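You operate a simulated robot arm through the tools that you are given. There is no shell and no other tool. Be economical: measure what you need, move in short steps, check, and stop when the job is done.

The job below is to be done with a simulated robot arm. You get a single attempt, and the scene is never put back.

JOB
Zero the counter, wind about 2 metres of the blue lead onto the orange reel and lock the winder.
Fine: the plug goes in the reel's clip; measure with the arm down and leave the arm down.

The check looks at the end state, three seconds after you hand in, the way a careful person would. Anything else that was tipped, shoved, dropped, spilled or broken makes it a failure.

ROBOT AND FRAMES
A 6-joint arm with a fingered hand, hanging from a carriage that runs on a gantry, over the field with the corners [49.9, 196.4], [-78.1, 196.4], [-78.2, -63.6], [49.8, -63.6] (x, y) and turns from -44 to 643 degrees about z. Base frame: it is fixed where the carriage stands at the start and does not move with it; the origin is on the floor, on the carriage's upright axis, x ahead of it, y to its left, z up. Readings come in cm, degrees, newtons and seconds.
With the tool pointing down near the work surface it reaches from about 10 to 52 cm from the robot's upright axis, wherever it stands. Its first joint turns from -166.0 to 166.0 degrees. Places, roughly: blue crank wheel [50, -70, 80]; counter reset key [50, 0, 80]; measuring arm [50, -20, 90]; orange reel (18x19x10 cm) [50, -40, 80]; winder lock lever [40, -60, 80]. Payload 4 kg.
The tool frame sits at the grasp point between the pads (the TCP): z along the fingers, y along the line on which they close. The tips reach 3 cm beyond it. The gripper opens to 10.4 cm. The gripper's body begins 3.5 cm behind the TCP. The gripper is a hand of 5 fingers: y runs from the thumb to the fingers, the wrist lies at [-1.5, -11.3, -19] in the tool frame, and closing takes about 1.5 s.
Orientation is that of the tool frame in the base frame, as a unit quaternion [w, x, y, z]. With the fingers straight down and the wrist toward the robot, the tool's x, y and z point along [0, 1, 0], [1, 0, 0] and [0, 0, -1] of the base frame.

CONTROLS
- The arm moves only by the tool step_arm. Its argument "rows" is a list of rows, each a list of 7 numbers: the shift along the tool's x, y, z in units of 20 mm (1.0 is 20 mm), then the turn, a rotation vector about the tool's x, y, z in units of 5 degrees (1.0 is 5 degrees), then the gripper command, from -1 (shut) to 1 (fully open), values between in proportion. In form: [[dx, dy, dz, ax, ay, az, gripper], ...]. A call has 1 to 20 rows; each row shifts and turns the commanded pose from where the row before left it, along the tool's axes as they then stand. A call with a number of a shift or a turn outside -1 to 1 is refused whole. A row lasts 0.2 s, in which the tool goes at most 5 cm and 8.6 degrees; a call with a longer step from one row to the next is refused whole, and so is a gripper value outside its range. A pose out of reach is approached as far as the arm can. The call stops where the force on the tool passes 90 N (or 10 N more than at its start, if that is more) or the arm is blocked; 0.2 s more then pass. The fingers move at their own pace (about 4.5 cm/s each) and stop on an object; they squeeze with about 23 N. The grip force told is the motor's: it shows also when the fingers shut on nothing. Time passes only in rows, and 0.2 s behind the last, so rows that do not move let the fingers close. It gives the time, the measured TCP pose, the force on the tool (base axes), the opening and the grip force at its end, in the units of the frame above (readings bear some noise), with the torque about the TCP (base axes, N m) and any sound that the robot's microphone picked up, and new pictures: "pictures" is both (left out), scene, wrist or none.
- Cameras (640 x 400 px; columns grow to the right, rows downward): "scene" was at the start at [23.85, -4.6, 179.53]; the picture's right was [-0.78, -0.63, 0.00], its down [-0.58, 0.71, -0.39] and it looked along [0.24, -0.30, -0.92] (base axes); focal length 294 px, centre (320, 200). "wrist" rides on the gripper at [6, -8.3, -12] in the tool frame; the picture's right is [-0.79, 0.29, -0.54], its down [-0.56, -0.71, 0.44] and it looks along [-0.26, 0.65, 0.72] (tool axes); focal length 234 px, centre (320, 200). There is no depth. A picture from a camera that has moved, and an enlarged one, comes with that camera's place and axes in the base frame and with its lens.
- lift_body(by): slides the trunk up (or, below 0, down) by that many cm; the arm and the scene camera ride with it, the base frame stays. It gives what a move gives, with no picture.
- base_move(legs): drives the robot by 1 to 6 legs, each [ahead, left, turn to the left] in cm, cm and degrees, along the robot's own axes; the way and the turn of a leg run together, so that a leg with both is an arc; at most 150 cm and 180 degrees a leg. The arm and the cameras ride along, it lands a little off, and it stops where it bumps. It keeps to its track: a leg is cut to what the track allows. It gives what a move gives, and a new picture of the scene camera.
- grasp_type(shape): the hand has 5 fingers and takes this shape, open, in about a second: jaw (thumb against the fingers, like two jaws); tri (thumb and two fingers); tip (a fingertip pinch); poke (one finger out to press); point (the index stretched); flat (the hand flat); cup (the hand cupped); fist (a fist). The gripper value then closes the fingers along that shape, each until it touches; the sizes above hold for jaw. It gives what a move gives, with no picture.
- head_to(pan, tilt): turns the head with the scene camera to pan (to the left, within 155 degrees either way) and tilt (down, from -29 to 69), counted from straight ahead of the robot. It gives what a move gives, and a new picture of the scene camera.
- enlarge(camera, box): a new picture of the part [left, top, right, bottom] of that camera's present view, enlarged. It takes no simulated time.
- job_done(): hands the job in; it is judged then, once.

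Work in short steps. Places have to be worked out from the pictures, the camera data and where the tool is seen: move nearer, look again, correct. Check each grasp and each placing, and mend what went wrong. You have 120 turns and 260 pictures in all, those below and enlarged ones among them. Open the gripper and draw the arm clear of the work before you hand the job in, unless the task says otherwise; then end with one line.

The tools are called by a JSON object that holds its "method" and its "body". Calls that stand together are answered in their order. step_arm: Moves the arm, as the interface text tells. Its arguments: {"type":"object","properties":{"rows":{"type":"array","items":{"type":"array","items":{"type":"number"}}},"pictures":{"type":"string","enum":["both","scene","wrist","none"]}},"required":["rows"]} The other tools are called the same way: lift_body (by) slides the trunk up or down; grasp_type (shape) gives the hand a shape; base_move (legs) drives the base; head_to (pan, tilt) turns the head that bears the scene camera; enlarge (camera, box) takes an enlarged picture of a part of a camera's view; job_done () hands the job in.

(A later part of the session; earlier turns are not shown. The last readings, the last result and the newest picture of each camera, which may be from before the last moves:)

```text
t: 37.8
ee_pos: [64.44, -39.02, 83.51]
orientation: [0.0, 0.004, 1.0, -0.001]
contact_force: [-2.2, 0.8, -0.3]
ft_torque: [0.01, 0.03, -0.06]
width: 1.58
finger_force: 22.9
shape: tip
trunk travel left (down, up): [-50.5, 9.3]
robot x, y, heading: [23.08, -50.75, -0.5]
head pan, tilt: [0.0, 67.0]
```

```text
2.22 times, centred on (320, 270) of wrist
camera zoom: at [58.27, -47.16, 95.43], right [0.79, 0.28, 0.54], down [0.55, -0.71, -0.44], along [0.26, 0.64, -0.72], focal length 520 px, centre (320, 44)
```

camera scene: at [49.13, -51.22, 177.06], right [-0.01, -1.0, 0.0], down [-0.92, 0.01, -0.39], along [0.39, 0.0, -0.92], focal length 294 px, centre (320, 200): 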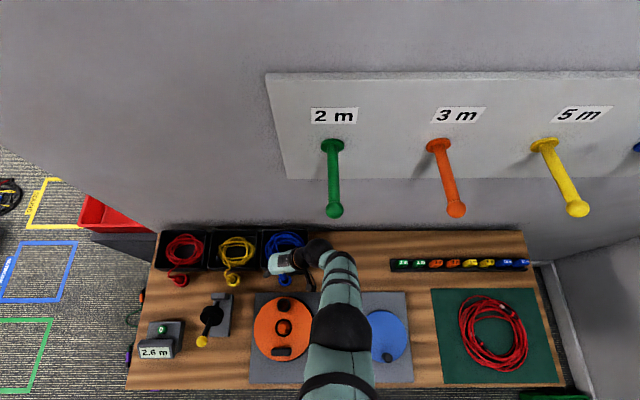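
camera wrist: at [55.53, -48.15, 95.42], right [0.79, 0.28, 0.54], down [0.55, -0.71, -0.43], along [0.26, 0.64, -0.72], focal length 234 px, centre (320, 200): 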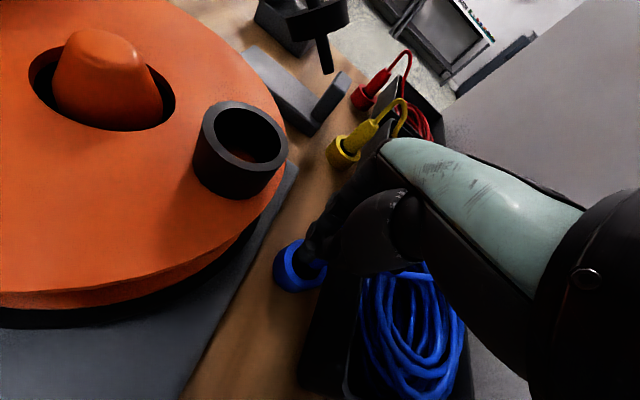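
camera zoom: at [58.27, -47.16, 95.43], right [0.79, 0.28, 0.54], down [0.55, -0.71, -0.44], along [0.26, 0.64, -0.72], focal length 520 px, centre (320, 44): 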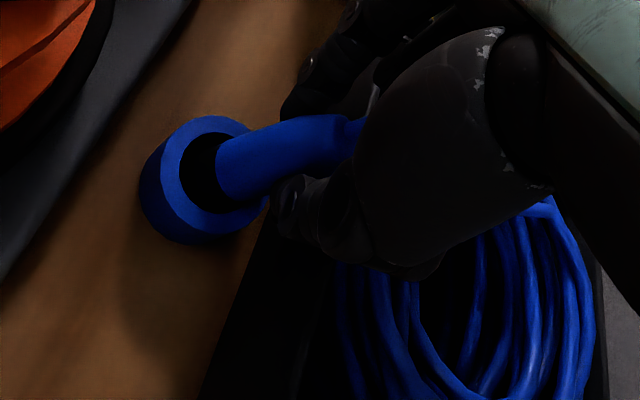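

That's a solid hold (width 1.58). I lift straight up, first with the trunk and then with the arm.

{"method": "lift_body", "body": {"by": 8}}

{"method": "step_arm", "body": {"rows": [[0, 0, -0.5, 0, 0, 0, -1], [0, 0, -0.5, 0, 0, 0, -1], [0, 0, -0.5, 0, 0, 0, -1], [0, 0, -0.5, 0, 0, 0, -1], [0, 0, 0, 0, 0, 0, -1]]}}

{"method": "enlarge", "body": {"camera": "wrist", "box": [180, 160, 420, 360]}}

{"method": "enlarge", "body": {"camera": "scene", "box": [230, 220, 330, 320]}}

```text
t: 39.0
ee_pos: [64.52, -38.91, 91.51]
orientation: [0.001, 0.004, 1.0, 0.0]
contact_force: [-0.1, 0.4, -0.7]
ft_torque: [0.0, -0.03, -0.03]
width: 1.56
finger_force: 23.2
shape: tip
trunk travel left (down, up): [-58.5, 1.3]
robot x, y, heading: [23.14, -51.04, -0.7]
head pan, tilt: [0.0, 67.0]
```

```text
t: 40.2
ee_pos: [64.49, -38.94, 95.6]
orientation: [0.0, 0.004, 1.0, -0.001]
contact_force: [0.5, -0.9, 0.1]
ft_torque: [-0.02, 0.03, -0.01]
width: 1.59
finger_force: 22.5
shape: tip
trunk travel left (down, up): [-58.5, 1.3]
robot x, y, heading: [23.28, -50.56, -0.6]
head pan, tilt: [0.0, 67.0]
camera scene: at [49.13, -51.22, 185.06], right [-0.01, -1.0, 0.0], down [-0.92, 0.01, -0.39], along [0.39, 0.0, -0.92], focal length 294 px, centre (320, 200)
camera wrist: at [58.29, -47.13, 107.46], right [0.79, 0.28, 0.54], down [0.55, -0.71, -0.43], along [0.26, 0.64, -0.72], focal length 234 px, centre (320, 200)
```

scene: 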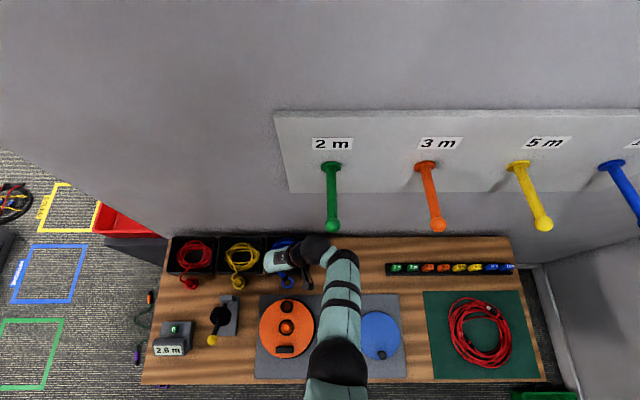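
wrist: 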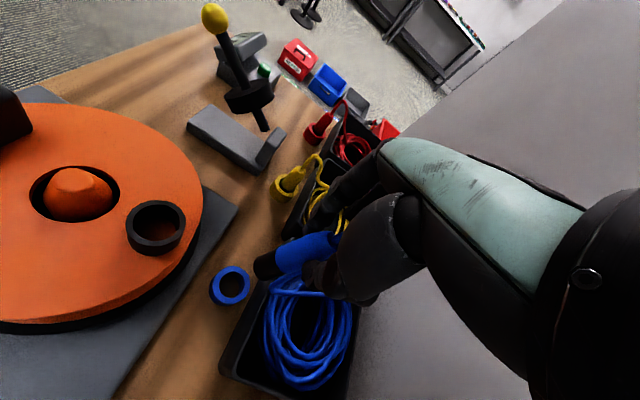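

```text
2.00 times, centred on (300, 260) of wrist
camera zoom: at [58.29, -47.13, 107.46], right [0.79, 0.28, 0.54], down [0.55, -0.71, -0.43], along [0.26, 0.64, -0.72], focal length 468 px, centre (360, 80)
```

zoom: 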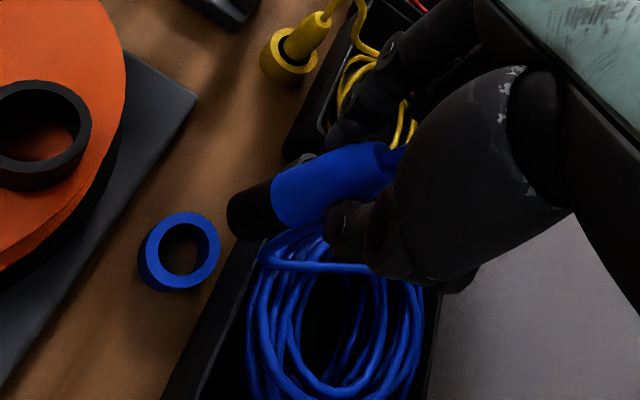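

```text
4.00 times, centred on (280, 270) of scene
camera zoom: at [49.13, -51.22, 185.06], right [-0.01, -1.0, 0.0], down [-0.92, 0.01, -0.39], along [0.39, 0.0, -0.92], focal length 1178 px, centre (480, -80)
```

zoom: 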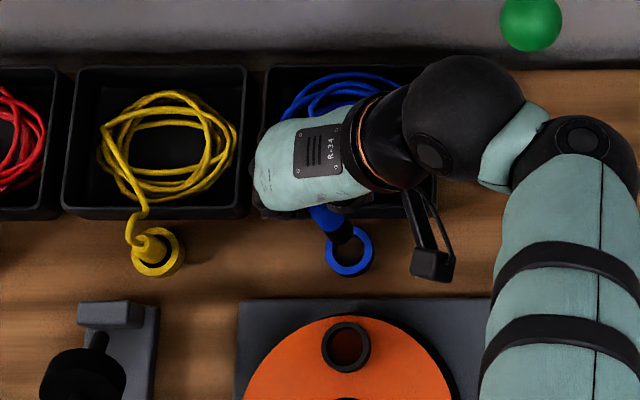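

The plug is out, with a black tip below the blue body, and it's tilted in the fingers. I zoom in on both views to measure the tilt.

{"method": "enlarge", "body": {"camera": "scene", "box": [265, 260, 305, 295]}}

{"method": "enlarge", "body": {"camera": "wrist", "box": [240, 210, 350, 310]}}

```text
11.43 times, centred on (285, 278) of scene
camera zoom: at [49.13, -51.22, 185.06], right [-0.01, -1.0, 0.0], down [-0.92, 0.01, -0.39], along [0.39, 0.0, -0.92], focal length 3365 px, centre (720, -686)
```

zoom: 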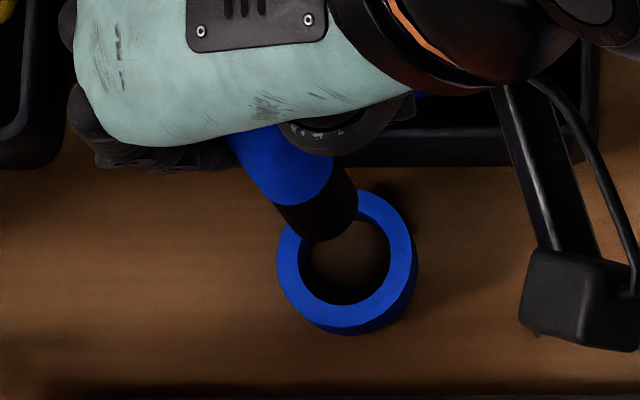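

```text
4.00 times, centred on (295, 260) of wrist
camera zoom: at [58.29, -47.13, 107.46], right [0.79, 0.28, 0.54], down [0.55, -0.71, -0.43], along [0.26, 0.64, -0.72], focal length 937 px, centre (420, -40)
```

zoom: 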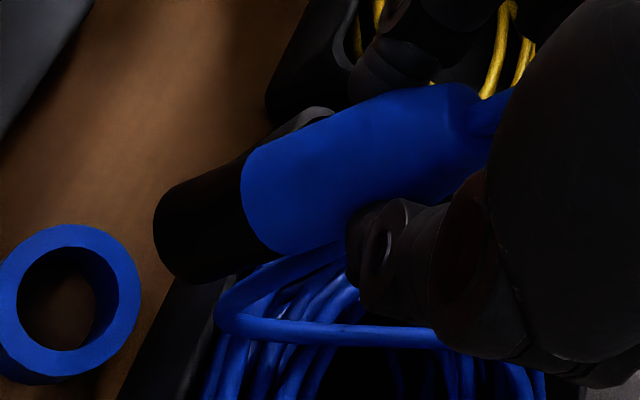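

The plug's axis leans roughly 25° with its top toward (+x, +y). I turn the hand back by that amount to stand the plug upright, going up and inward at the same time.

{"method": "step_arm", "body": {"rows": [[0.3, 0, -0.5, -0.62, -0.78, 0, -1], [0.3, 0, -0.5, -0.62, -0.78, 0, -1], [0.3, 0, -0.5, -0.62, -0.78, 0, -1], [0.3, 0, -0.5, -0.62, -0.78, 0, -1], [0.3, 0, -0.5, -0.62, -0.78, 0, -1], [0, 0, 0, 0, 0, 0, -1]], "pictures": "both"}}

{"method": "enlarge", "body": {"camera": "scene", "box": [260, 255, 310, 295]}}

{"method": "enlarge", "body": {"camera": "wrist", "box": [230, 200, 350, 310]}}

```text
t: 41.6
ee_pos: [60.81, -39.5, 99.93]
orientation: [0.169, 0.004, 0.976, 0.134]
contact_force: [-0.6, 0.3, -0.8]
ft_torque: [-0.03, 0.0, -0.02]
width: 1.55
finger_force: 23.2
shape: tip
trunk travel left (down, up): [-58.5, 1.3]
robot x, y, heading: [23.16, -50.77, -0.4]
head pan, tilt: [0.0, 67.0]
camera scene: at [49.13, -51.22, 185.06], right [-0.01, -1.0, 0.0], down [-0.92, 0.01, -0.39], along [0.39, 0.0, -0.92], focal length 294 px, centre (320, 200)
camera wrist: at [51.4, -50.14, 106.64], right [0.55, 0.1, 0.83], down [0.7, -0.6, -0.4], along [0.46, 0.8, -0.4], focal length 234 px, centre (320, 200)
```

scene: 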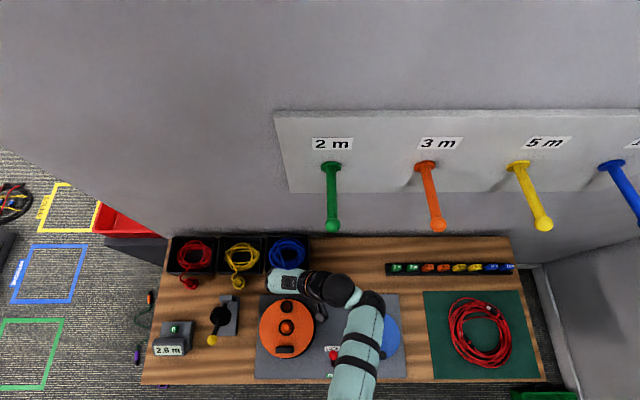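
wrist: 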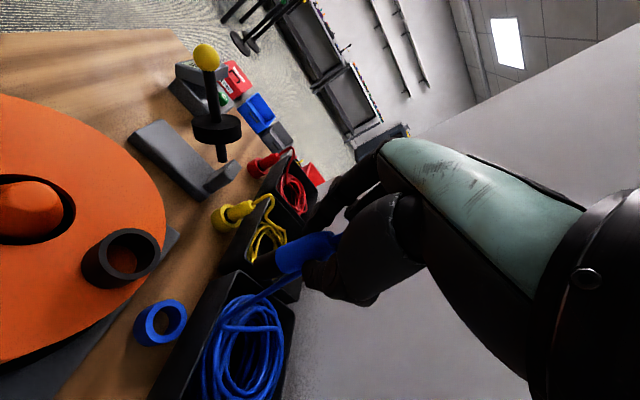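

```text
10.00 times, centred on (285, 275) of scene
camera zoom: at [49.13, -51.22, 185.06], right [-0.01, -1.0, 0.0], down [-0.92, 0.01, -0.39], along [0.39, 0.0, -0.92], focal length 2944 px, centre (670, -550)
```

zoom: 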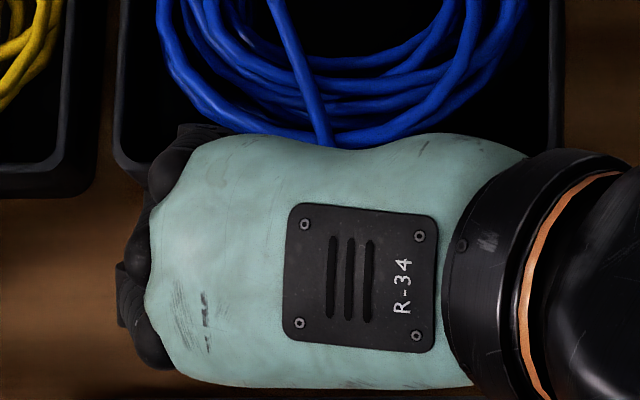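

```text
3.64 times, centred on (290, 255) of wrist
camera zoom: at [51.4, -50.14, 106.64], right [0.55, 0.1, 0.83], down [0.7, -0.6, -0.4], along [0.46, 0.8, -0.4], focal length 852 px, centre (429, 0)
```

zoom: 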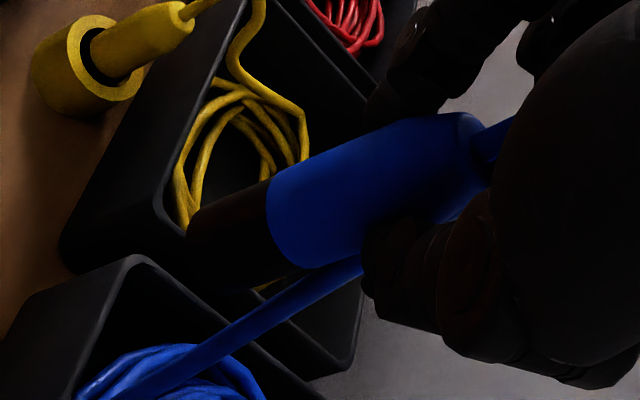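

The plug is now close to vertical and I put its tip at (61.7, -38.5, 92.4). The clip centre is at (54.25, -40.8, 88.2), so I shift the tip level over it.

{"method": "step_arm", "body": {"rows": [[0.684, -0.194, -0.305, 0, 0, 0, -1], [0.684, -0.194, -0.305, 0, 0, 0, -1], [0.684, -0.194, -0.305, 0, 0, 0, -1], [0.684, -0.194, -0.305, 0, 0, 0, -1], [0.684, -0.194, -0.305, 0, 0, 0, -1], [0, 0, 0, 0, 0, 0, -1]]}}

{"method": "enlarge", "body": {"camera": "wrist", "box": [200, 200, 360, 330]}}

{"method": "enlarge", "body": {"camera": "scene", "box": [250, 265, 330, 330]}}

```text
t: 43.0
ee_pos: [54.59, -39.87, 97.93]
orientation: [0.17, 0.004, 0.977, 0.132]
contact_force: [-0.4, 0.2, -0.3]
ft_torque: [0.0, 0.01, -0.03]
width: 1.55
finger_force: 22.5
shape: tip
out of reach, approached as far as the arm can: row 2, 3, 4, 5
trunk travel left (down, up): [-58.5, 1.3]
robot x, y, heading: [23.42, -50.76, -0.3]
head pan, tilt: [0.0, 67.0]
camera scene: at [49.13, -51.22, 185.06], right [-0.01, -1.0, 0.0], down [-0.92, 0.01, -0.39], along [0.39, 0.0, -0.92], focal length 294 px, centre (320, 200)
camera wrist: at [45.21, -50.66, 104.56], right [0.55, 0.1, 0.83], down [0.7, -0.6, -0.39], along [0.46, 0.79, -0.4], focal length 234 px, centre (320, 200)
```

scene: 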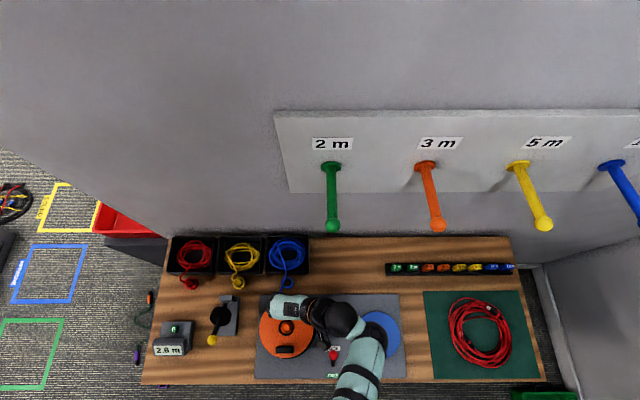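
wrist: 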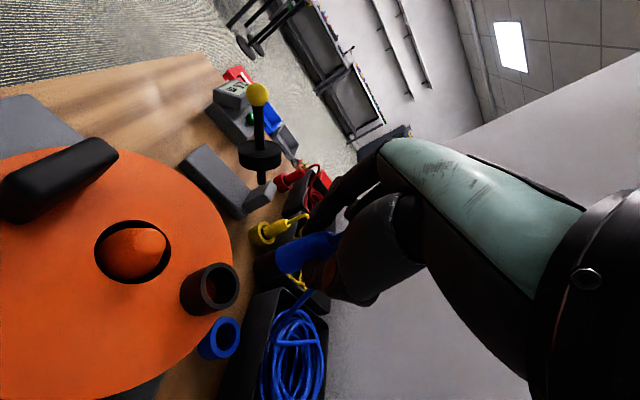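

```text
3.08 times, centred on (280, 265) of wrist
camera zoom: at [45.21, -50.66, 104.56], right [0.55, 0.1, 0.83], down [0.7, -0.6, -0.39], along [0.46, 0.79, -0.4], focal length 720 px, centre (443, 0)
```

zoom: 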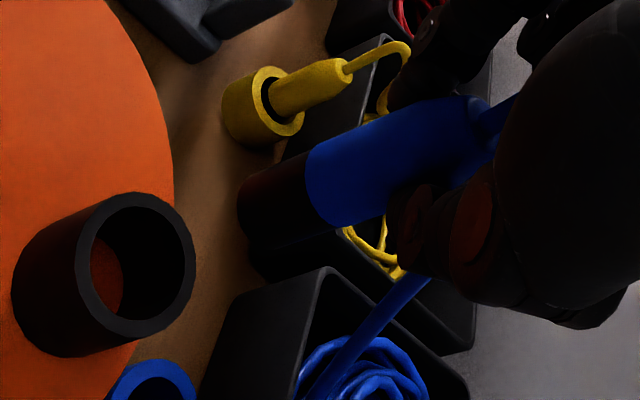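

```text
6.15 times, centred on (290, 298) of scene
camera zoom: at [49.13, -51.22, 185.06], right [-0.01, -1.0, 0.0], down [-0.92, 0.01, -0.39], along [0.39, 0.0, -0.92], focal length 1812 px, centre (505, -400)
```

zoom: 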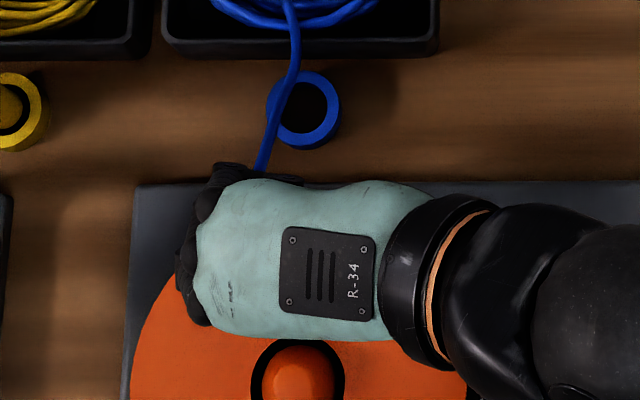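

The tip is now at about (55.4, -38.9, 90.4) and the arm is at its reach limit, so I shift rigidly with the carriage by (-1.15, -1.9) to bring the plug over the clip.

{"method": "base_move", "body": {"legs": [[-1.15, -1.95, 0]]}}

{"method": "enlarge", "body": {"camera": "wrist", "box": [200, 200, 360, 330]}}

```text
t: 43.8
ee_pos: [53.55, -41.97, 97.82]
orientation: [0.17, 0.005, 0.977, 0.132]
contact_force: [-0.7, -0.3, -1.6]
ft_torque: [-0.03, -0.01, 0.0]
width: 1.58
finger_force: 23.0
shape: tip
trunk travel left (down, up): [-58.5, 1.3]
robot x, y, heading: [22.09, -52.7, -0.3]
head pan, tilt: [0.0, 67.0]
camera scene: at [47.96, -53.15, 185.06], right [-0.01, -1.0, 0.0], down [-0.92, 0.01, -0.39], along [0.39, 0.0, -0.92], focal length 294 px, centre (320, 200)
```

scene: 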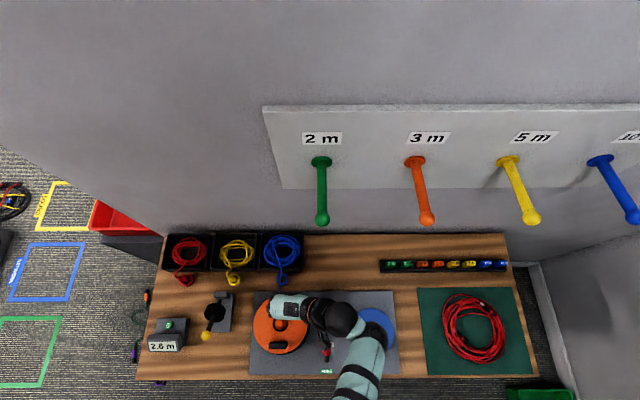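

```text
3.08 times, centred on (280, 265) of wrist
camera zoom: at [44.06, -52.6, 104.57], right [0.55, 0.1, 0.83], down [0.7, -0.6, -0.39], along [0.46, 0.79, -0.4], focal length 720 px, centre (443, 0)
```

zoom: 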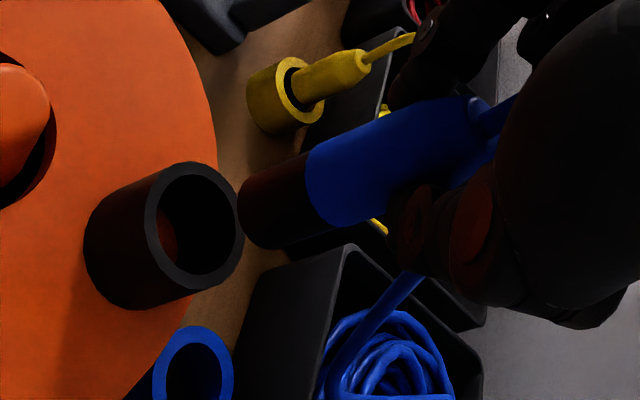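

The tip sits within about 2–3 mm of the clip's axis in both estimates. I lower with the trunk in steps, checking force and view.

{"method": "lift_body", "body": {"by": -1.8}}

{"method": "enlarge", "body": {"camera": "wrist", "box": [220, 210, 340, 310]}}

```text
t: 44.4
ee_pos: [53.41, -41.93, 96.06]
orientation: [0.171, 0.005, 0.976, 0.133]
contact_force: [0.1, -0.1, -0.8]
ft_torque: [-0.01, 0.0, -0.01]
width: 1.55
finger_force: 23.2
shape: tip
trunk travel left (down, up): [-56.7, 3.1]
robot x, y, heading: [22.29, -52.78, -0.7]
head pan, tilt: [0.0, 67.0]
```

```text
4.00 times, centred on (280, 260) of wrist
camera zoom: at [44.05, -52.6, 102.76], right [0.55, 0.1, 0.83], down [0.7, -0.6, -0.39], along [0.46, 0.79, -0.4], focal length 937 px, centre (480, -40)
```

zoom: 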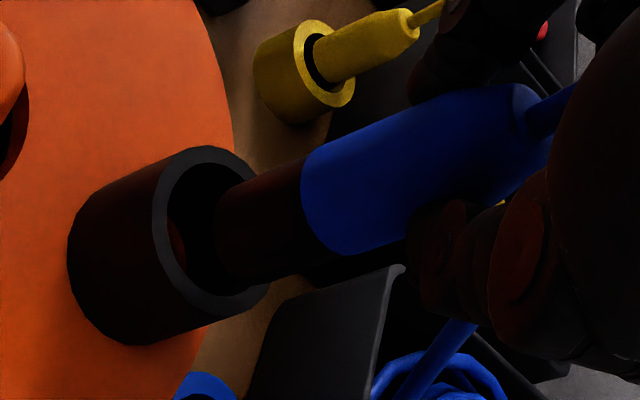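

The plug tip is entering the clip slightly low in the view, by about 3 mm. I nudge by (-0.2, +0.2) and continue down.

{"method": "base_move", "body": {"legs": [[-0.2, 0.2, 0]]}}

{"method": "lift_body", "body": {"by": -1.5}}

{"method": "enlarge", "body": {"camera": "wrist", "box": [220, 210, 340, 310]}}

```text
t: 45.1
ee_pos: [53.31, -41.59, 96.09]
orientation: [0.169, 0.005, 0.977, 0.133]
contact_force: [-0.5, -1.2, 0.2]
ft_torque: [0.02, -0.03, 0.02]
width: 1.58
finger_force: 22.9
shape: tip
trunk travel left (down, up): [-56.7, 3.1]
robot x, y, heading: [21.49, -52.7, -0.3]
head pan, tilt: [0.0, 67.0]
camera scene: at [47.76, -52.96, 183.26], right [-0.01, -1.0, 0.0], down [-0.92, 0.01, -0.39], along [0.39, 0.0, -0.92], focal length 294 px, centre (320, 200)
```

scene: 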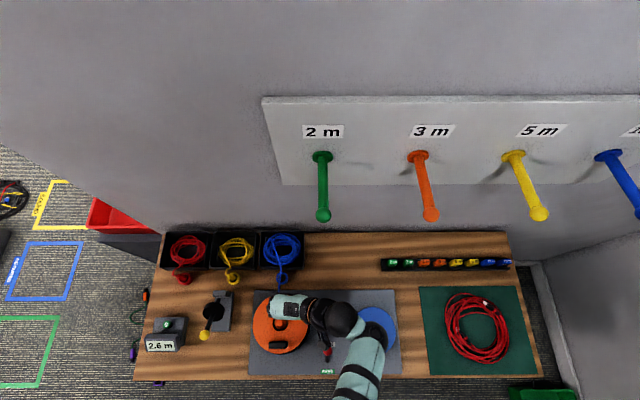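

```text
t: 45.8
ee_pos: [53.25, -41.69, 94.65]
orientation: [0.17, 0.005, 0.976, 0.133]
contact_force: [-0.3, 0.2, 0.4]
ft_torque: [0.0, 0.01, 0.0]
width: 1.55
finger_force: 23.1
shape: tip
trunk travel left (down, up): [-55.2, 4.6]
robot x, y, heading: [21.86, -52.44, -0.1]
head pan, tilt: [0.0, 67.0]
```

```text
4.00 times, centred on (280, 260) of wrist
camera zoom: at [43.86, -52.4, 101.26], right [0.55, 0.1, 0.83], down [0.7, -0.6, -0.39], along [0.46, 0.79, -0.4], focal length 937 px, centre (480, -40)
```

zoom: 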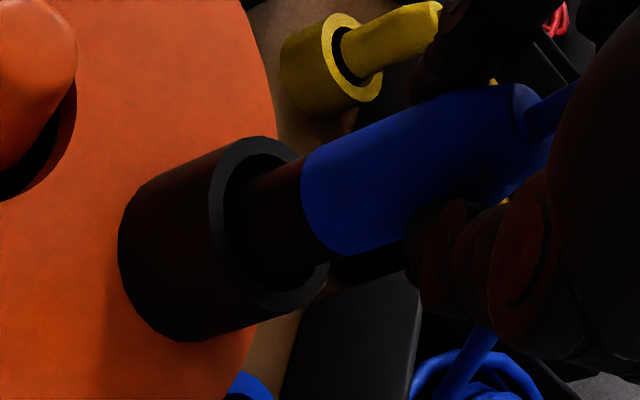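

The tip is inside the mouth with no contact force, so I continue down.

{"method": "lift_body", "body": {"by": -1.2}}

{"method": "enlarge", "body": {"camera": "wrist", "box": [220, 210, 340, 310]}}

```text
t: 46.4
ee_pos: [53.29, -41.75, 93.32]
orientation: [0.169, 0.005, 0.977, 0.133]
contact_force: [1.2, 0.5, 0.2]
ft_torque: [0.0, -0.02, 0.0]
width: 1.55
finger_force: 22.7
shape: tip
trunk travel left (down, up): [-54.0, 5.8]
robot x, y, heading: [21.58, -52.78, -0.2]
head pan, tilt: [0.0, 67.0]
```

```text
4.00 times, centred on (280, 260) of wrist
camera zoom: at [43.86, -52.4, 100.06], right [0.55, 0.1, 0.83], down [0.7, -0.6, -0.39], along [0.46, 0.79, -0.4], focal length 937 px, centre (480, -40)
```

zoom: 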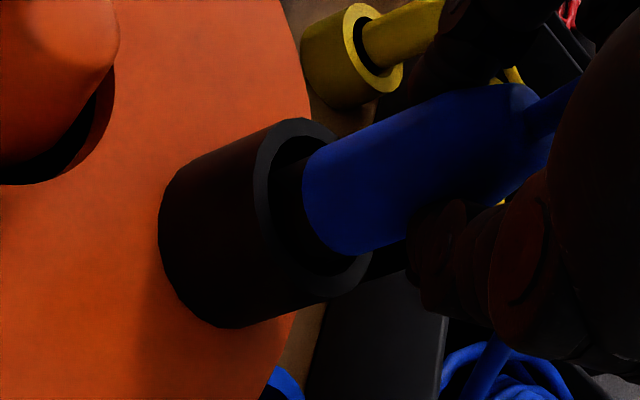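

It's going in cleanly, so I keep lowering until it seats.

{"method": "lift_body", "body": {"by": -1.0}}

{"method": "lift_body", "body": {"by": -0.6}}

{"method": "enlarge", "body": {"camera": "wrist", "box": [220, 210, 340, 310]}}

```text
t: 47.0
ee_pos: [53.34, -41.62, 92.44]
orientation: [0.171, 0.005, 0.976, 0.133]
contact_force: [0.8, 2.4, 3.7]
ft_torque: [0.12, -0.05, 0.02]
width: 1.59
finger_force: 23.1
shape: tip
trunk travel left (down, up): [-53.0, 6.8]
robot x, y, heading: [21.98, -52.61, -0.6]
head pan, tilt: [0.0, 67.0]
```

```text
t: 47.5
ee_pos: [53.5, -41.56, 92.06]
orientation: [0.171, 0.003, 0.976, 0.134]
contact_force: [-5.3, 0.6, 40.4]
ft_torque: [0.5, -0.08, 0.01]
width: 1.9
finger_force: 23.2
shape: tip
trunk travel left (down, up): [-52.4, 7.4]
robot x, y, heading: [21.89, -53.02, -0.5]
head pan, tilt: [0.0, 67.0]
```

```text
4.00 times, centred on (280, 260) of wrist
camera zoom: at [44.0, -52.32, 98.6], right [0.55, 0.09, 0.83], down [0.7, -0.6, -0.39], along [0.46, 0.8, -0.39], focal length 937 px, centre (480, -40)
```

zoom: 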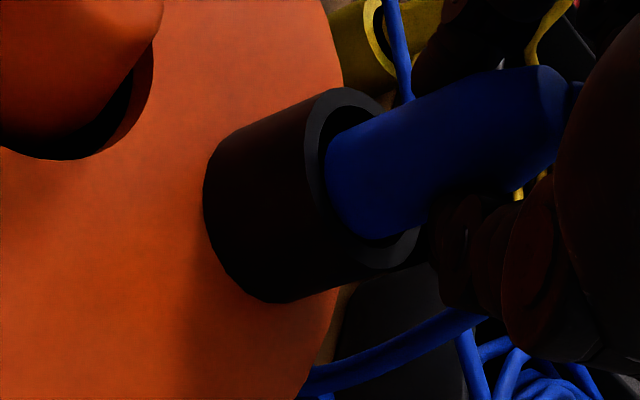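

The plug bottomed out (40 N up) and the lead has visibly re-routed. I ease off slightly and open the fingers.

{"method": "lift_body", "body": {"by": 0.4}}

{"method": "step_arm", "body": {"rows": [[0, 0, 0, 0, 0, 0, -0.6], [0, 0, 0, 0, 0, 0, -0.2], [0, 0, 0, 0, 0, 0, 0], [0, 0, 0, 0, 0, 0, 0], [0, 0, 0, 0, 0, 0, 0]]}}

{"method": "enlarge", "body": {"camera": "wrist", "box": [180, 150, 380, 310]}}

{"method": "enlarge", "body": {"camera": "scene", "box": [140, 225, 340, 385]}}

```text
t: 48.0
ee_pos: [53.37, -41.62, 92.2]
orientation: [0.17, 0.004, 0.977, 0.132]
contact_force: [-0.1, 0.4, 19.1]
ft_torque: [0.28, -0.05, -0.05]
width: 1.83
finger_force: 22.9
shape: tip
trunk travel left (down, up): [-52.8, 7.0]
robot x, y, heading: [21.57, -53.03, -0.6]
head pan, tilt: [0.0, 67.0]
```

```text
t: 49.2
ee_pos: [53.18, -41.73, 92.2]
orientation: [0.17, 0.005, 0.976, 0.132]
contact_force: [0.7, -0.3, -0.1]
ft_torque: [0.02, 0.03, 0.01]
width: 5.16
finger_force: 0.1
shape: tip
trunk travel left (down, up): [-52.8, 7.0]
robot x, y, heading: [21.58, -52.57, -0.4]
head pan, tilt: [0.0, 67.0]
camera scene: at [47.76, -52.96, 179.36], right [-0.01, -1.0, 0.0], down [-0.92, 0.01, -0.39], along [0.39, 0.0, -0.92], focal length 294 px, centre (320, 200)
camera wrist: at [43.86, -52.4, 98.86], right [0.55, 0.1, 0.83], down [0.7, -0.6, -0.39], along [0.46, 0.79, -0.4], focal length 234 px, centre (320, 200)
```

scene: 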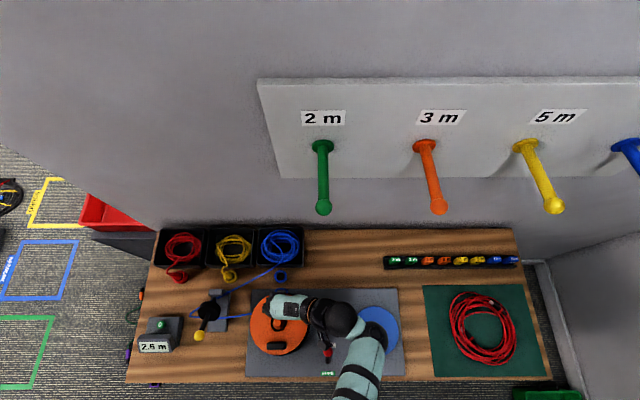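
wrist: 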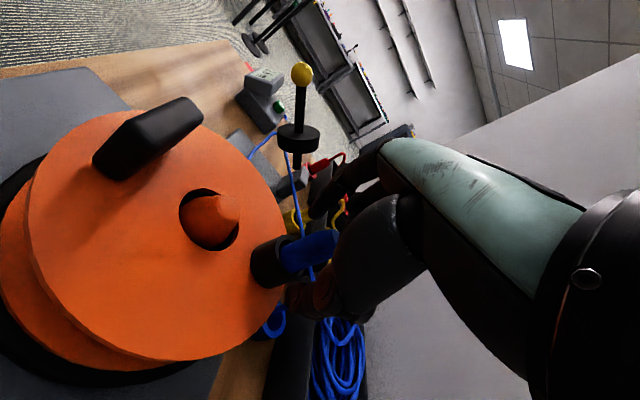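

```text
2.50 times, centred on (280, 230) of wrist
camera zoom: at [43.86, -52.4, 98.86], right [0.55, 0.1, 0.83], down [0.7, -0.6, -0.39], along [0.46, 0.79, -0.4], focal length 585 px, centre (420, 125)
```

zoom: 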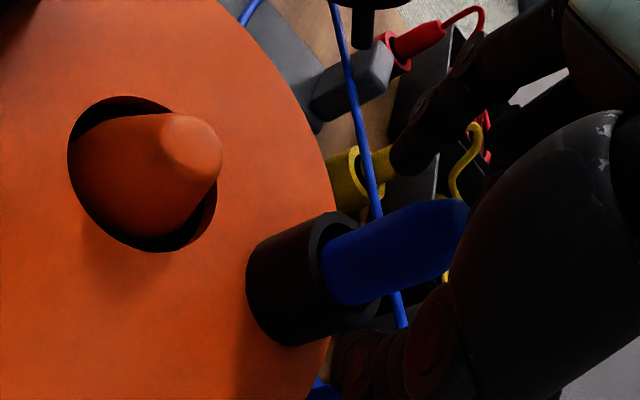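

```text
2.50 times, centred on (240, 305) of scene
camera zoom: at [47.76, -52.96, 179.36], right [-0.01, -1.0, 0.0], down [-0.92, 0.01, -0.39], along [0.39, 0.0, -0.92], focal length 736 px, centre (520, -62)
```

zoom: 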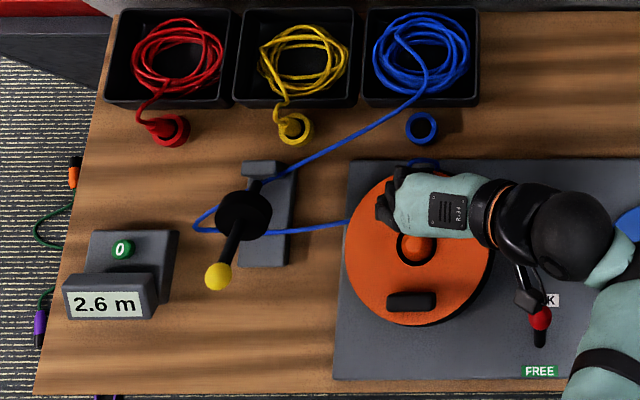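

The plug is in the clip and the lead now runs from the tray through the measuring device to the reel. I withdraw straight up and view the result.

{"method": "lift_body", "body": {"by": 6.9}}

{"method": "base_move", "body": {"legs": [[-10, 0, 0]]}}

{"method": "enlarge", "body": {"camera": "scene", "box": [230, 230, 330, 310]}}

```text
t: 50.3
ee_pos: [53.18, -41.59, 99.17]
orientation: [0.17, 0.005, 0.976, 0.133]
contact_force: [-0.3, 0.3, -0.2]
ft_torque: [-0.01, -0.02, -0.03]
width: 5.17
finger_force: 0.0
shape: tip
trunk travel left (down, up): [-59.7, 0.1]
robot x, y, heading: [21.86, -52.65, -0.4]
head pan, tilt: [0.0, 67.0]
```

```text
t: 51.5
ee_pos: [43.34, -41.57, 99.18]
orientation: [0.17, 0.005, 0.977, 0.132]
contact_force: [0.7, 0.5, 0.4]
ft_torque: [0.03, -0.02, 0.02]
width: 5.14
finger_force: 0.0
shape: tip
trunk travel left (down, up): [-59.7, 0.1]
robot x, y, heading: [11.86, -52.68, -0.4]
head pan, tilt: [0.0, 67.0]
camera scene: at [37.9, -52.88, 186.26], right [-0.01, -1.0, 0.0], down [-0.92, 0.01, -0.39], along [0.39, 0.0, -0.92], focal length 294 px, centre (320, 200)
```

scene: 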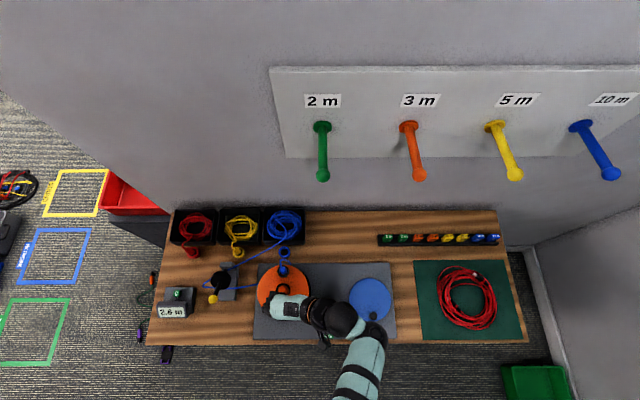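

```text
5.00 times, centred on (280, 270) of scene
camera zoom: at [37.9, -52.88, 186.26], right [-0.01, -1.0, 0.0], down [-0.92, 0.01, -0.39], along [0.39, 0.0, -0.92], focal length 1472 px, centre (520, -150)
```

zoom: 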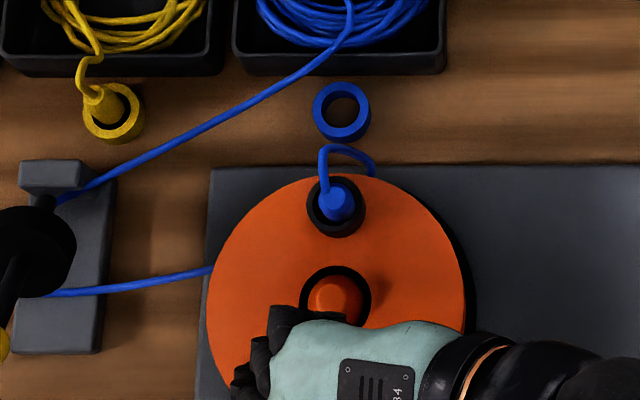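

The plug sits well in the clip. Next is the measuring arm: I straighten the hand, turn it back to wrist-toward-robot, and take the poking shape.

{"method": "step_arm", "body": {"rows": [[0, 0, 0, 0.62, 0.78, 0, 0], [0, 0, 0, 0.62, 0.78, 0, 0], [0, 0, 0, 0.62, 0.78, 0, 0], [0, 0, 0, 0.62, 0.78, 0, 0], [0, 0, 0, 0.62, 0.78, 0, 0], [0, 0, 0, 0, 0, 0, 0]], "pictures": "none"}}

{"method": "step_arm", "body": {"rows": [[0, 0, 0, 0, 0, 1, 0], [0, 0, 0, 0, 0, 1, 0], [0, 0, 0, 0, 0, 1, 0], [0, 0, 0, 0, 0, 1, 0], [0, 0, 0, 0, 0, 1, 0], [0, 0, 0, 0, 0, 1, 0], [0, 0, 0, 0, 0, 1, 0], [0, 0, 0, 0, 0, 1, 0], [0, 0, 0, 0, 0, 1, 0], [0, 0, 0, 0, 0, 1, 0], [0, 0, 0, 0, 0, 1, 0], [0, 0, 0, 0, 0, 1, 0], [0, 0, 0, 0, 0, 1, 0], [0, 0, 0, 0, 0, 1, 0], [0, 0, 0, 0, 0, 1, 0], [0, 0, 0, 0, 0, 1, 0], [0, 0, 0, 0, 0, 1, 0], [0, 0, 0, 0, 0, 1, 0]], "pictures": "none"}}

{"method": "grasp_type", "body": {"shape": "poke"}}

{"method": "base_move", "body": {"legs": [[-8, 0, 0], [0, 36, 0]]}}

{"method": "enlarge", "body": {"camera": "wrist", "box": [0, 0, 640, 400]}}

```text
t: 52.9
ee_pos: [43.56, -41.52, 98.76]
orientation: [-0.001, 0.005, 1.0, -0.001]
contact_force: [0.4, 0.0, -0.2]
ft_torque: [0.0, 0.03, 0.03]
width: 5.16
finger_force: 0.0
shape: tip
out of reach, approached as far as the arm can: row 5
trunk travel left (down, up): [-59.7, 0.1]
robot x, y, heading: [11.59, -52.24, -0.3]
head pan, tilt: [0.0, 67.0]
```

```text
t: 56.6
ee_pos: [43.49, -41.46, 98.79]
orientation: [0.001, 0.712, 0.702, 0.0]
contact_force: [-0.8, -1.3, 0.2]
ft_torque: [0.01, 0.02, -0.02]
width: 5.14
finger_force: 0.1
shape: tip
trunk travel left (down, up): [-59.7, 0.1]
robot x, y, heading: [11.91, -52.6, -0.4]
head pan, tilt: [0.0, 67.0]
```

```text
t: 57.5
ee_pos: [43.5, -41.5, 98.74]
orientation: [0.0, 0.71, 0.705, -0.001]
contact_force: [-0.2, -0.3, 0.2]
ft_torque: [0.0, 0.04, 0.0]
width: 0.01
finger_force: 0.0
shape: poke
trunk travel left (down, up): [-59.7, 0.1]
robot x, y, heading: [12.11, -52.56, -0.5]
head pan, tilt: [0.0, 67.0]
```

```text
t: 60.5
ee_pos: [35.8, -5.51, 98.74]
orientation: [0.002, 0.711, 0.704, -0.002]
contact_force: [-0.2, -0.7, 0.5]
ft_torque: [-0.02, -0.03, -0.01]
width: 0.01
finger_force: 0.1
shape: poke
trunk travel left (down, up): [-59.7, 0.1]
robot x, y, heading: [3.92, -16.79, -0.4]
head pan, tilt: [0.0, 67.0]
camera scene: at [30.09, -16.89, 186.26], right [-0.01, -1.0, 0.0], down [-0.92, 0.01, -0.39], along [0.39, 0.0, -0.92], focal length 294 px, centre (320, 200)
```

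scene: 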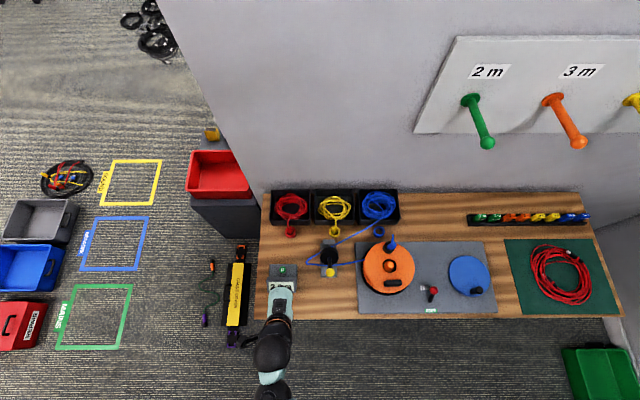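

```text
1.00 times, centred on (320, 200) of wrist (not enlarged: the box is as wide or as high as the picture)
camera zoom: at [27.37, 0.73, 110.68], right [0.28, -0.79, 0.54], down [-0.71, -0.55, -0.43], along [0.64, -0.27, -0.72], focal length 234 px, centre (320, 200)
```

zoom: 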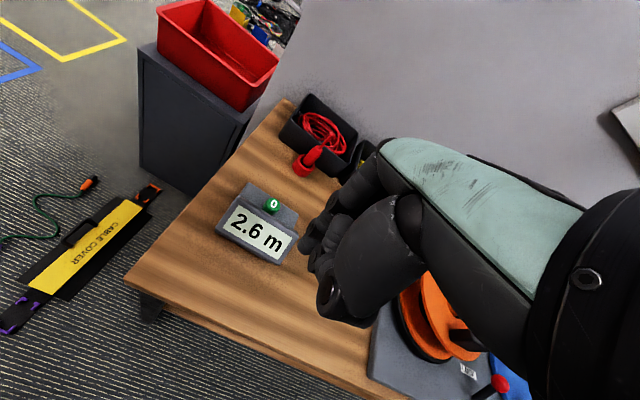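

I look closely at the hand to see where the poking finger is.

{"method": "enlarge", "body": {"camera": "scene", "box": [250, 230, 350, 330]}}

{"method": "enlarge", "body": {"camera": "wrist", "box": [260, 170, 420, 340]}}

```text
4.00 times, centred on (300, 280) of scene
camera zoom: at [30.09, -16.89, 186.26], right [-0.01, -1.0, 0.0], down [-0.92, 0.01, -0.39], along [0.39, 0.0, -0.92], focal length 1178 px, centre (400, -120)
```

zoom: 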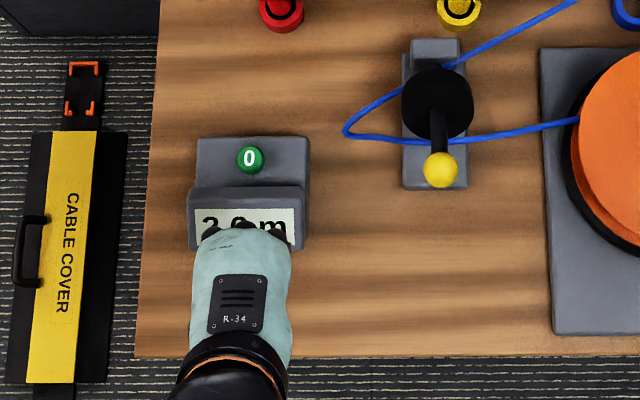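

```text
2.35 times, centred on (340, 255) of wrist
camera zoom: at [27.37, 0.73, 110.68], right [0.28, -0.79, 0.54], down [-0.71, -0.55, -0.43], along [0.64, -0.27, -0.72], focal length 551 px, centre (273, 71)
```

zoom: 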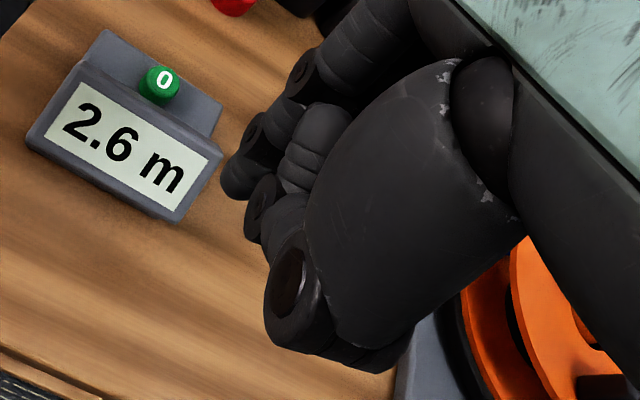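

The poking fingertip is about 3 cm below the TCP, on its axis. The arm pivots near (57.5, -20, 81), so the knob should follow an arc from (45.4, 91.1) to about (41.7, 81). I move the finger over the knob.

{"method": "step_arm", "body": {"rows": [[-0.906, 0.615, 0, 0, 0, 0, -1], [-0.906, 0.615, 0, 0, 0, 0, -1], [-0.906, 0.615, 0, 0, 0, 0, -1], [-0.906, 0.615, 0, 0, 0, 0, -1], [-0.906, 0.615, 0, 0, 0, 0, -1], [-0.906, 0.615, 0, 0, 0, 0, -1], [-0.906, 0.615, 0, 0, 0, 0, -1], [-0.906, 0.615, 0, 0, 0, 0, -1], [0, 0, 0.6, 0, 0, 0, -1]]}}

{"method": "enlarge", "body": {"camera": "wrist", "box": [220, 100, 400, 300]}}

{"method": "enlarge", "body": {"camera": "scene", "box": [290, 220, 370, 300]}}

```text
t: 62.5
ee_pos: [45.31, -20.18, 97.62]
orientation: [0.001, 0.711, 0.703, -0.001]
contact_force: [0.6, -0.2, -0.9]
ft_torque: [0.01, 0.03, -0.02]
width: 0.0
finger_force: 22.5
shape: jaw
trunk travel left (down, up): [-59.7, 0.1]
robot x, y, heading: [4.09, -16.82, -0.4]
head pan, tilt: [0.0, 67.0]
camera scene: at [30.09, -16.89, 186.26], right [-0.01, -1.0, 0.0], down [-0.92, 0.01, -0.39], along [0.39, 0.0, -0.92], focal length 294 px, centre (320, 200)
camera wrist: at [37.04, -13.93, 109.49], right [0.28, -0.79, 0.54], down [-0.71, -0.55, -0.43], along [0.64, -0.27, -0.72], focal length 234 px, centre (320, 200)
```

scene: 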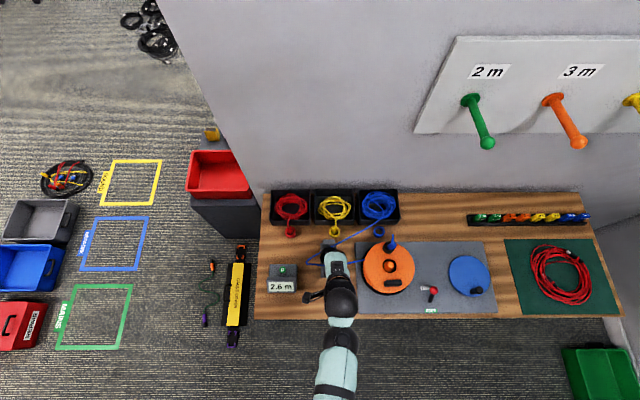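
wrist: 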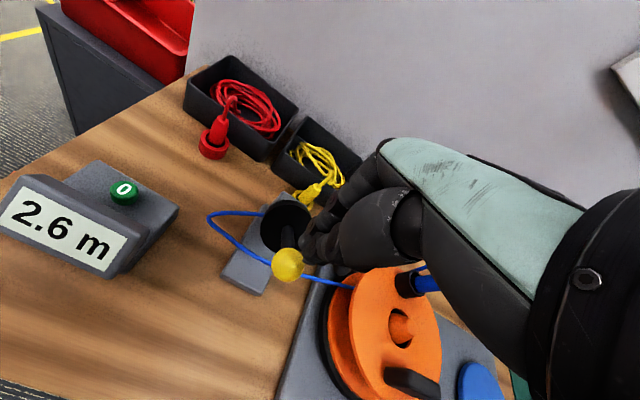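

```text
2.00 times, centred on (310, 200) of wrist
camera zoom: at [37.04, -13.93, 109.49], right [0.28, -0.79, 0.54], down [-0.71, -0.55, -0.43], along [0.64, -0.27, -0.72], focal length 468 px, centre (340, 200)
```

zoom: 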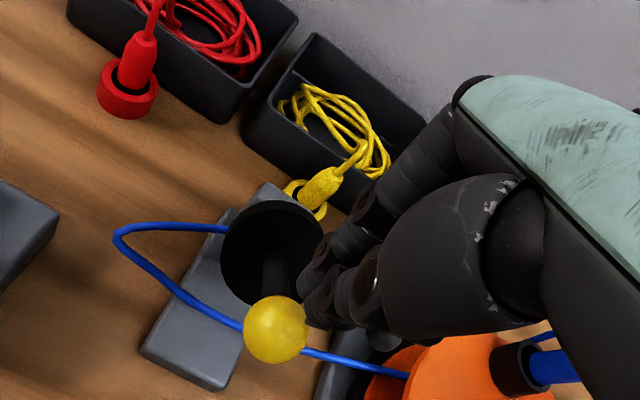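

```text
5.00 times, centred on (330, 260) of scene
camera zoom: at [30.09, -16.89, 186.26], right [-0.01, -1.0, 0.0], down [-0.92, 0.01, -0.39], along [0.39, 0.0, -0.92], focal length 1472 px, centre (270, -100)
```

zoom: 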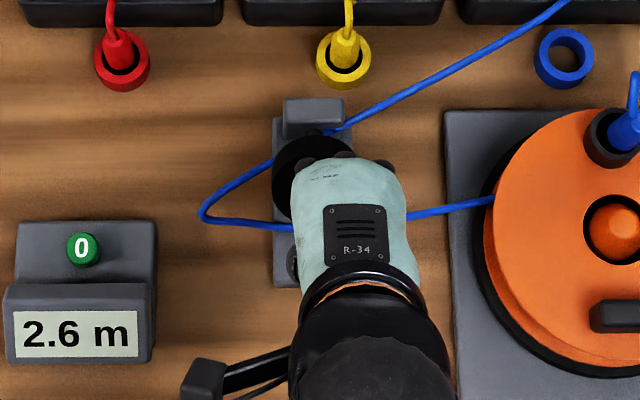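

The hand has gone to a closed jaw, which makes a compact pusher, and the fingertips project right above the knob. I press down following the arc, about half way first.

{"method": "step_arm", "body": {"rows": [[0, 0, 1, 0, 0, 0, -1], [0, -0.2, 0.6, 0, 0, 0, -1], [0, -0.4, 0.65, 0, 0, 0, -1], [0, -0.35, 0.6, 0, 0, 0, -1], [0, -0.22, 0.65, 0, 0, 0, -1]]}}

{"method": "enlarge", "body": {"camera": "wrist", "box": [220, 100, 400, 300]}}

```text
t: 63.7
ee_pos: [42.94, -20.1, 90.62]
orientation: [0.001, 0.71, 0.704, -0.002]
contact_force: [0.1, -0.5, 0.3]
ft_torque: [0.01, 0.03, 0.0]
width: 0.0
finger_force: 23.2
shape: jaw
trunk travel left (down, up): [-59.7, 0.1]
robot x, y, heading: [4.09, -16.25, -0.5]
head pan, tilt: [0.0, 67.0]
camera scene: at [30.09, -16.89, 186.26], right [-0.01, -1.0, 0.0], down [-0.92, 0.01, -0.39], along [0.39, 0.0, -0.92], focal length 294 px, centre (320, 200)
camera wrist: at [34.7, -13.84, 102.49], right [0.28, -0.79, 0.55], down [-0.71, -0.55, -0.43], along [0.65, -0.27, -0.72], focal length 234 px, centre (320, 200)
```

scene: 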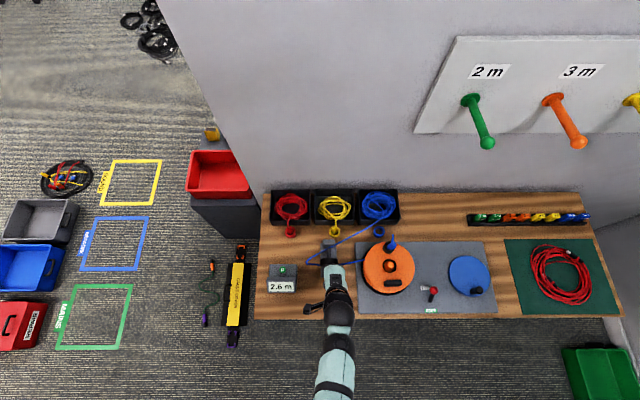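
wrist: 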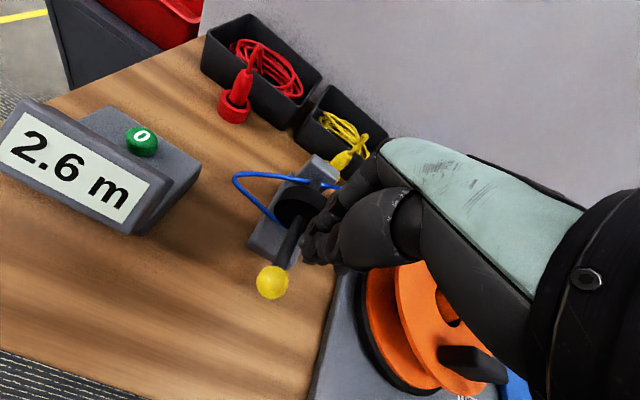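

```text
2.00 times, centred on (310, 200) of wrist
camera zoom: at [34.7, -13.84, 102.49], right [0.28, -0.79, 0.55], down [-0.71, -0.55, -0.43], along [0.65, -0.27, -0.72], focal length 468 px, centre (340, 200)
```

zoom: 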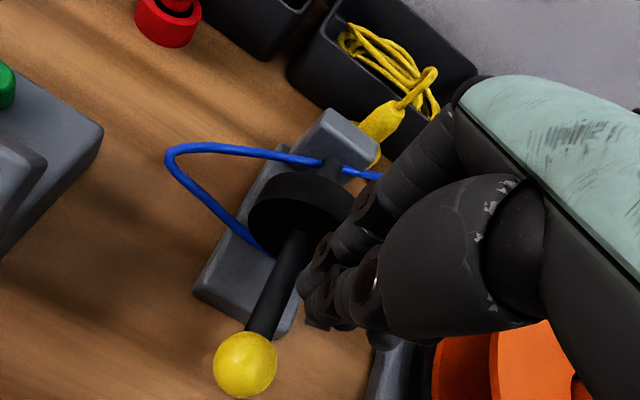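

The arm dropped with the push: its knob is now near (41.7, -20, 82.5). I press gently further to make sure it is fully down.

{"method": "step_arm", "body": {"rows": [[0, -0.1, 0.5, 0, 0, 0, -1], [0, -0.1, 0.5, 0, 0, 0, -1], [0, 0, 0.5, 0, 0, 0, -1], [0, 0, 0.5, 0, 0, 0, -1], [0, 0, 0.25, 0, 0, 0, -1]], "pictures": "wrist"}}

{"method": "enlarge", "body": {"camera": "wrist", "box": [220, 150, 400, 350]}}

```text
t: 64.9
ee_pos: [42.96, -20.13, 86.26]
orientation: [0.004, 0.71, 0.704, 0.001]
contact_force: [3.5, 2.2, 10.1]
ft_torque: [0.02, -0.06, -0.03]
width: 0.0
finger_force: 23.0
shape: jaw
trunk travel left (down, up): [-59.7, 0.1]
robot x, y, heading: [4.28, -16.58, -0.6]
head pan, tilt: [0.0, 67.0]
camera wrist: at [34.57, -13.81, 98.16], right [0.28, -0.79, 0.55], down [-0.71, -0.55, -0.44], along [0.65, -0.27, -0.71], focal length 234 px, centre (320, 200)
```

wrist: 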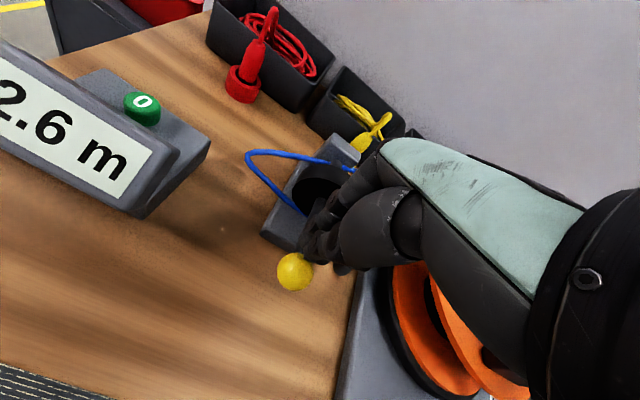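

```text
2.00 times, centred on (310, 250) of wrist
camera zoom: at [34.57, -13.81, 98.16], right [0.28, -0.79, 0.55], down [-0.71, -0.55, -0.44], along [0.65, -0.27, -0.71], focal length 468 px, centre (340, 100)
```

zoom: 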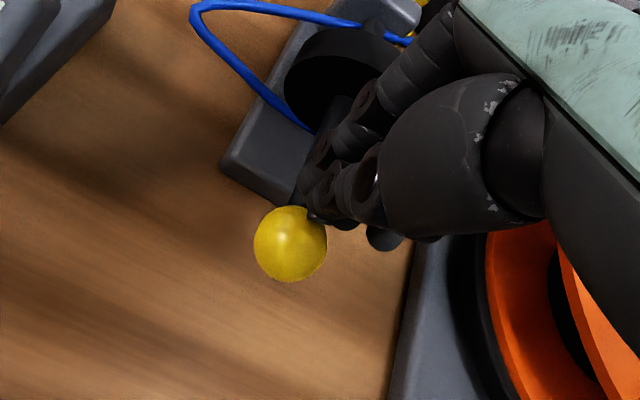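

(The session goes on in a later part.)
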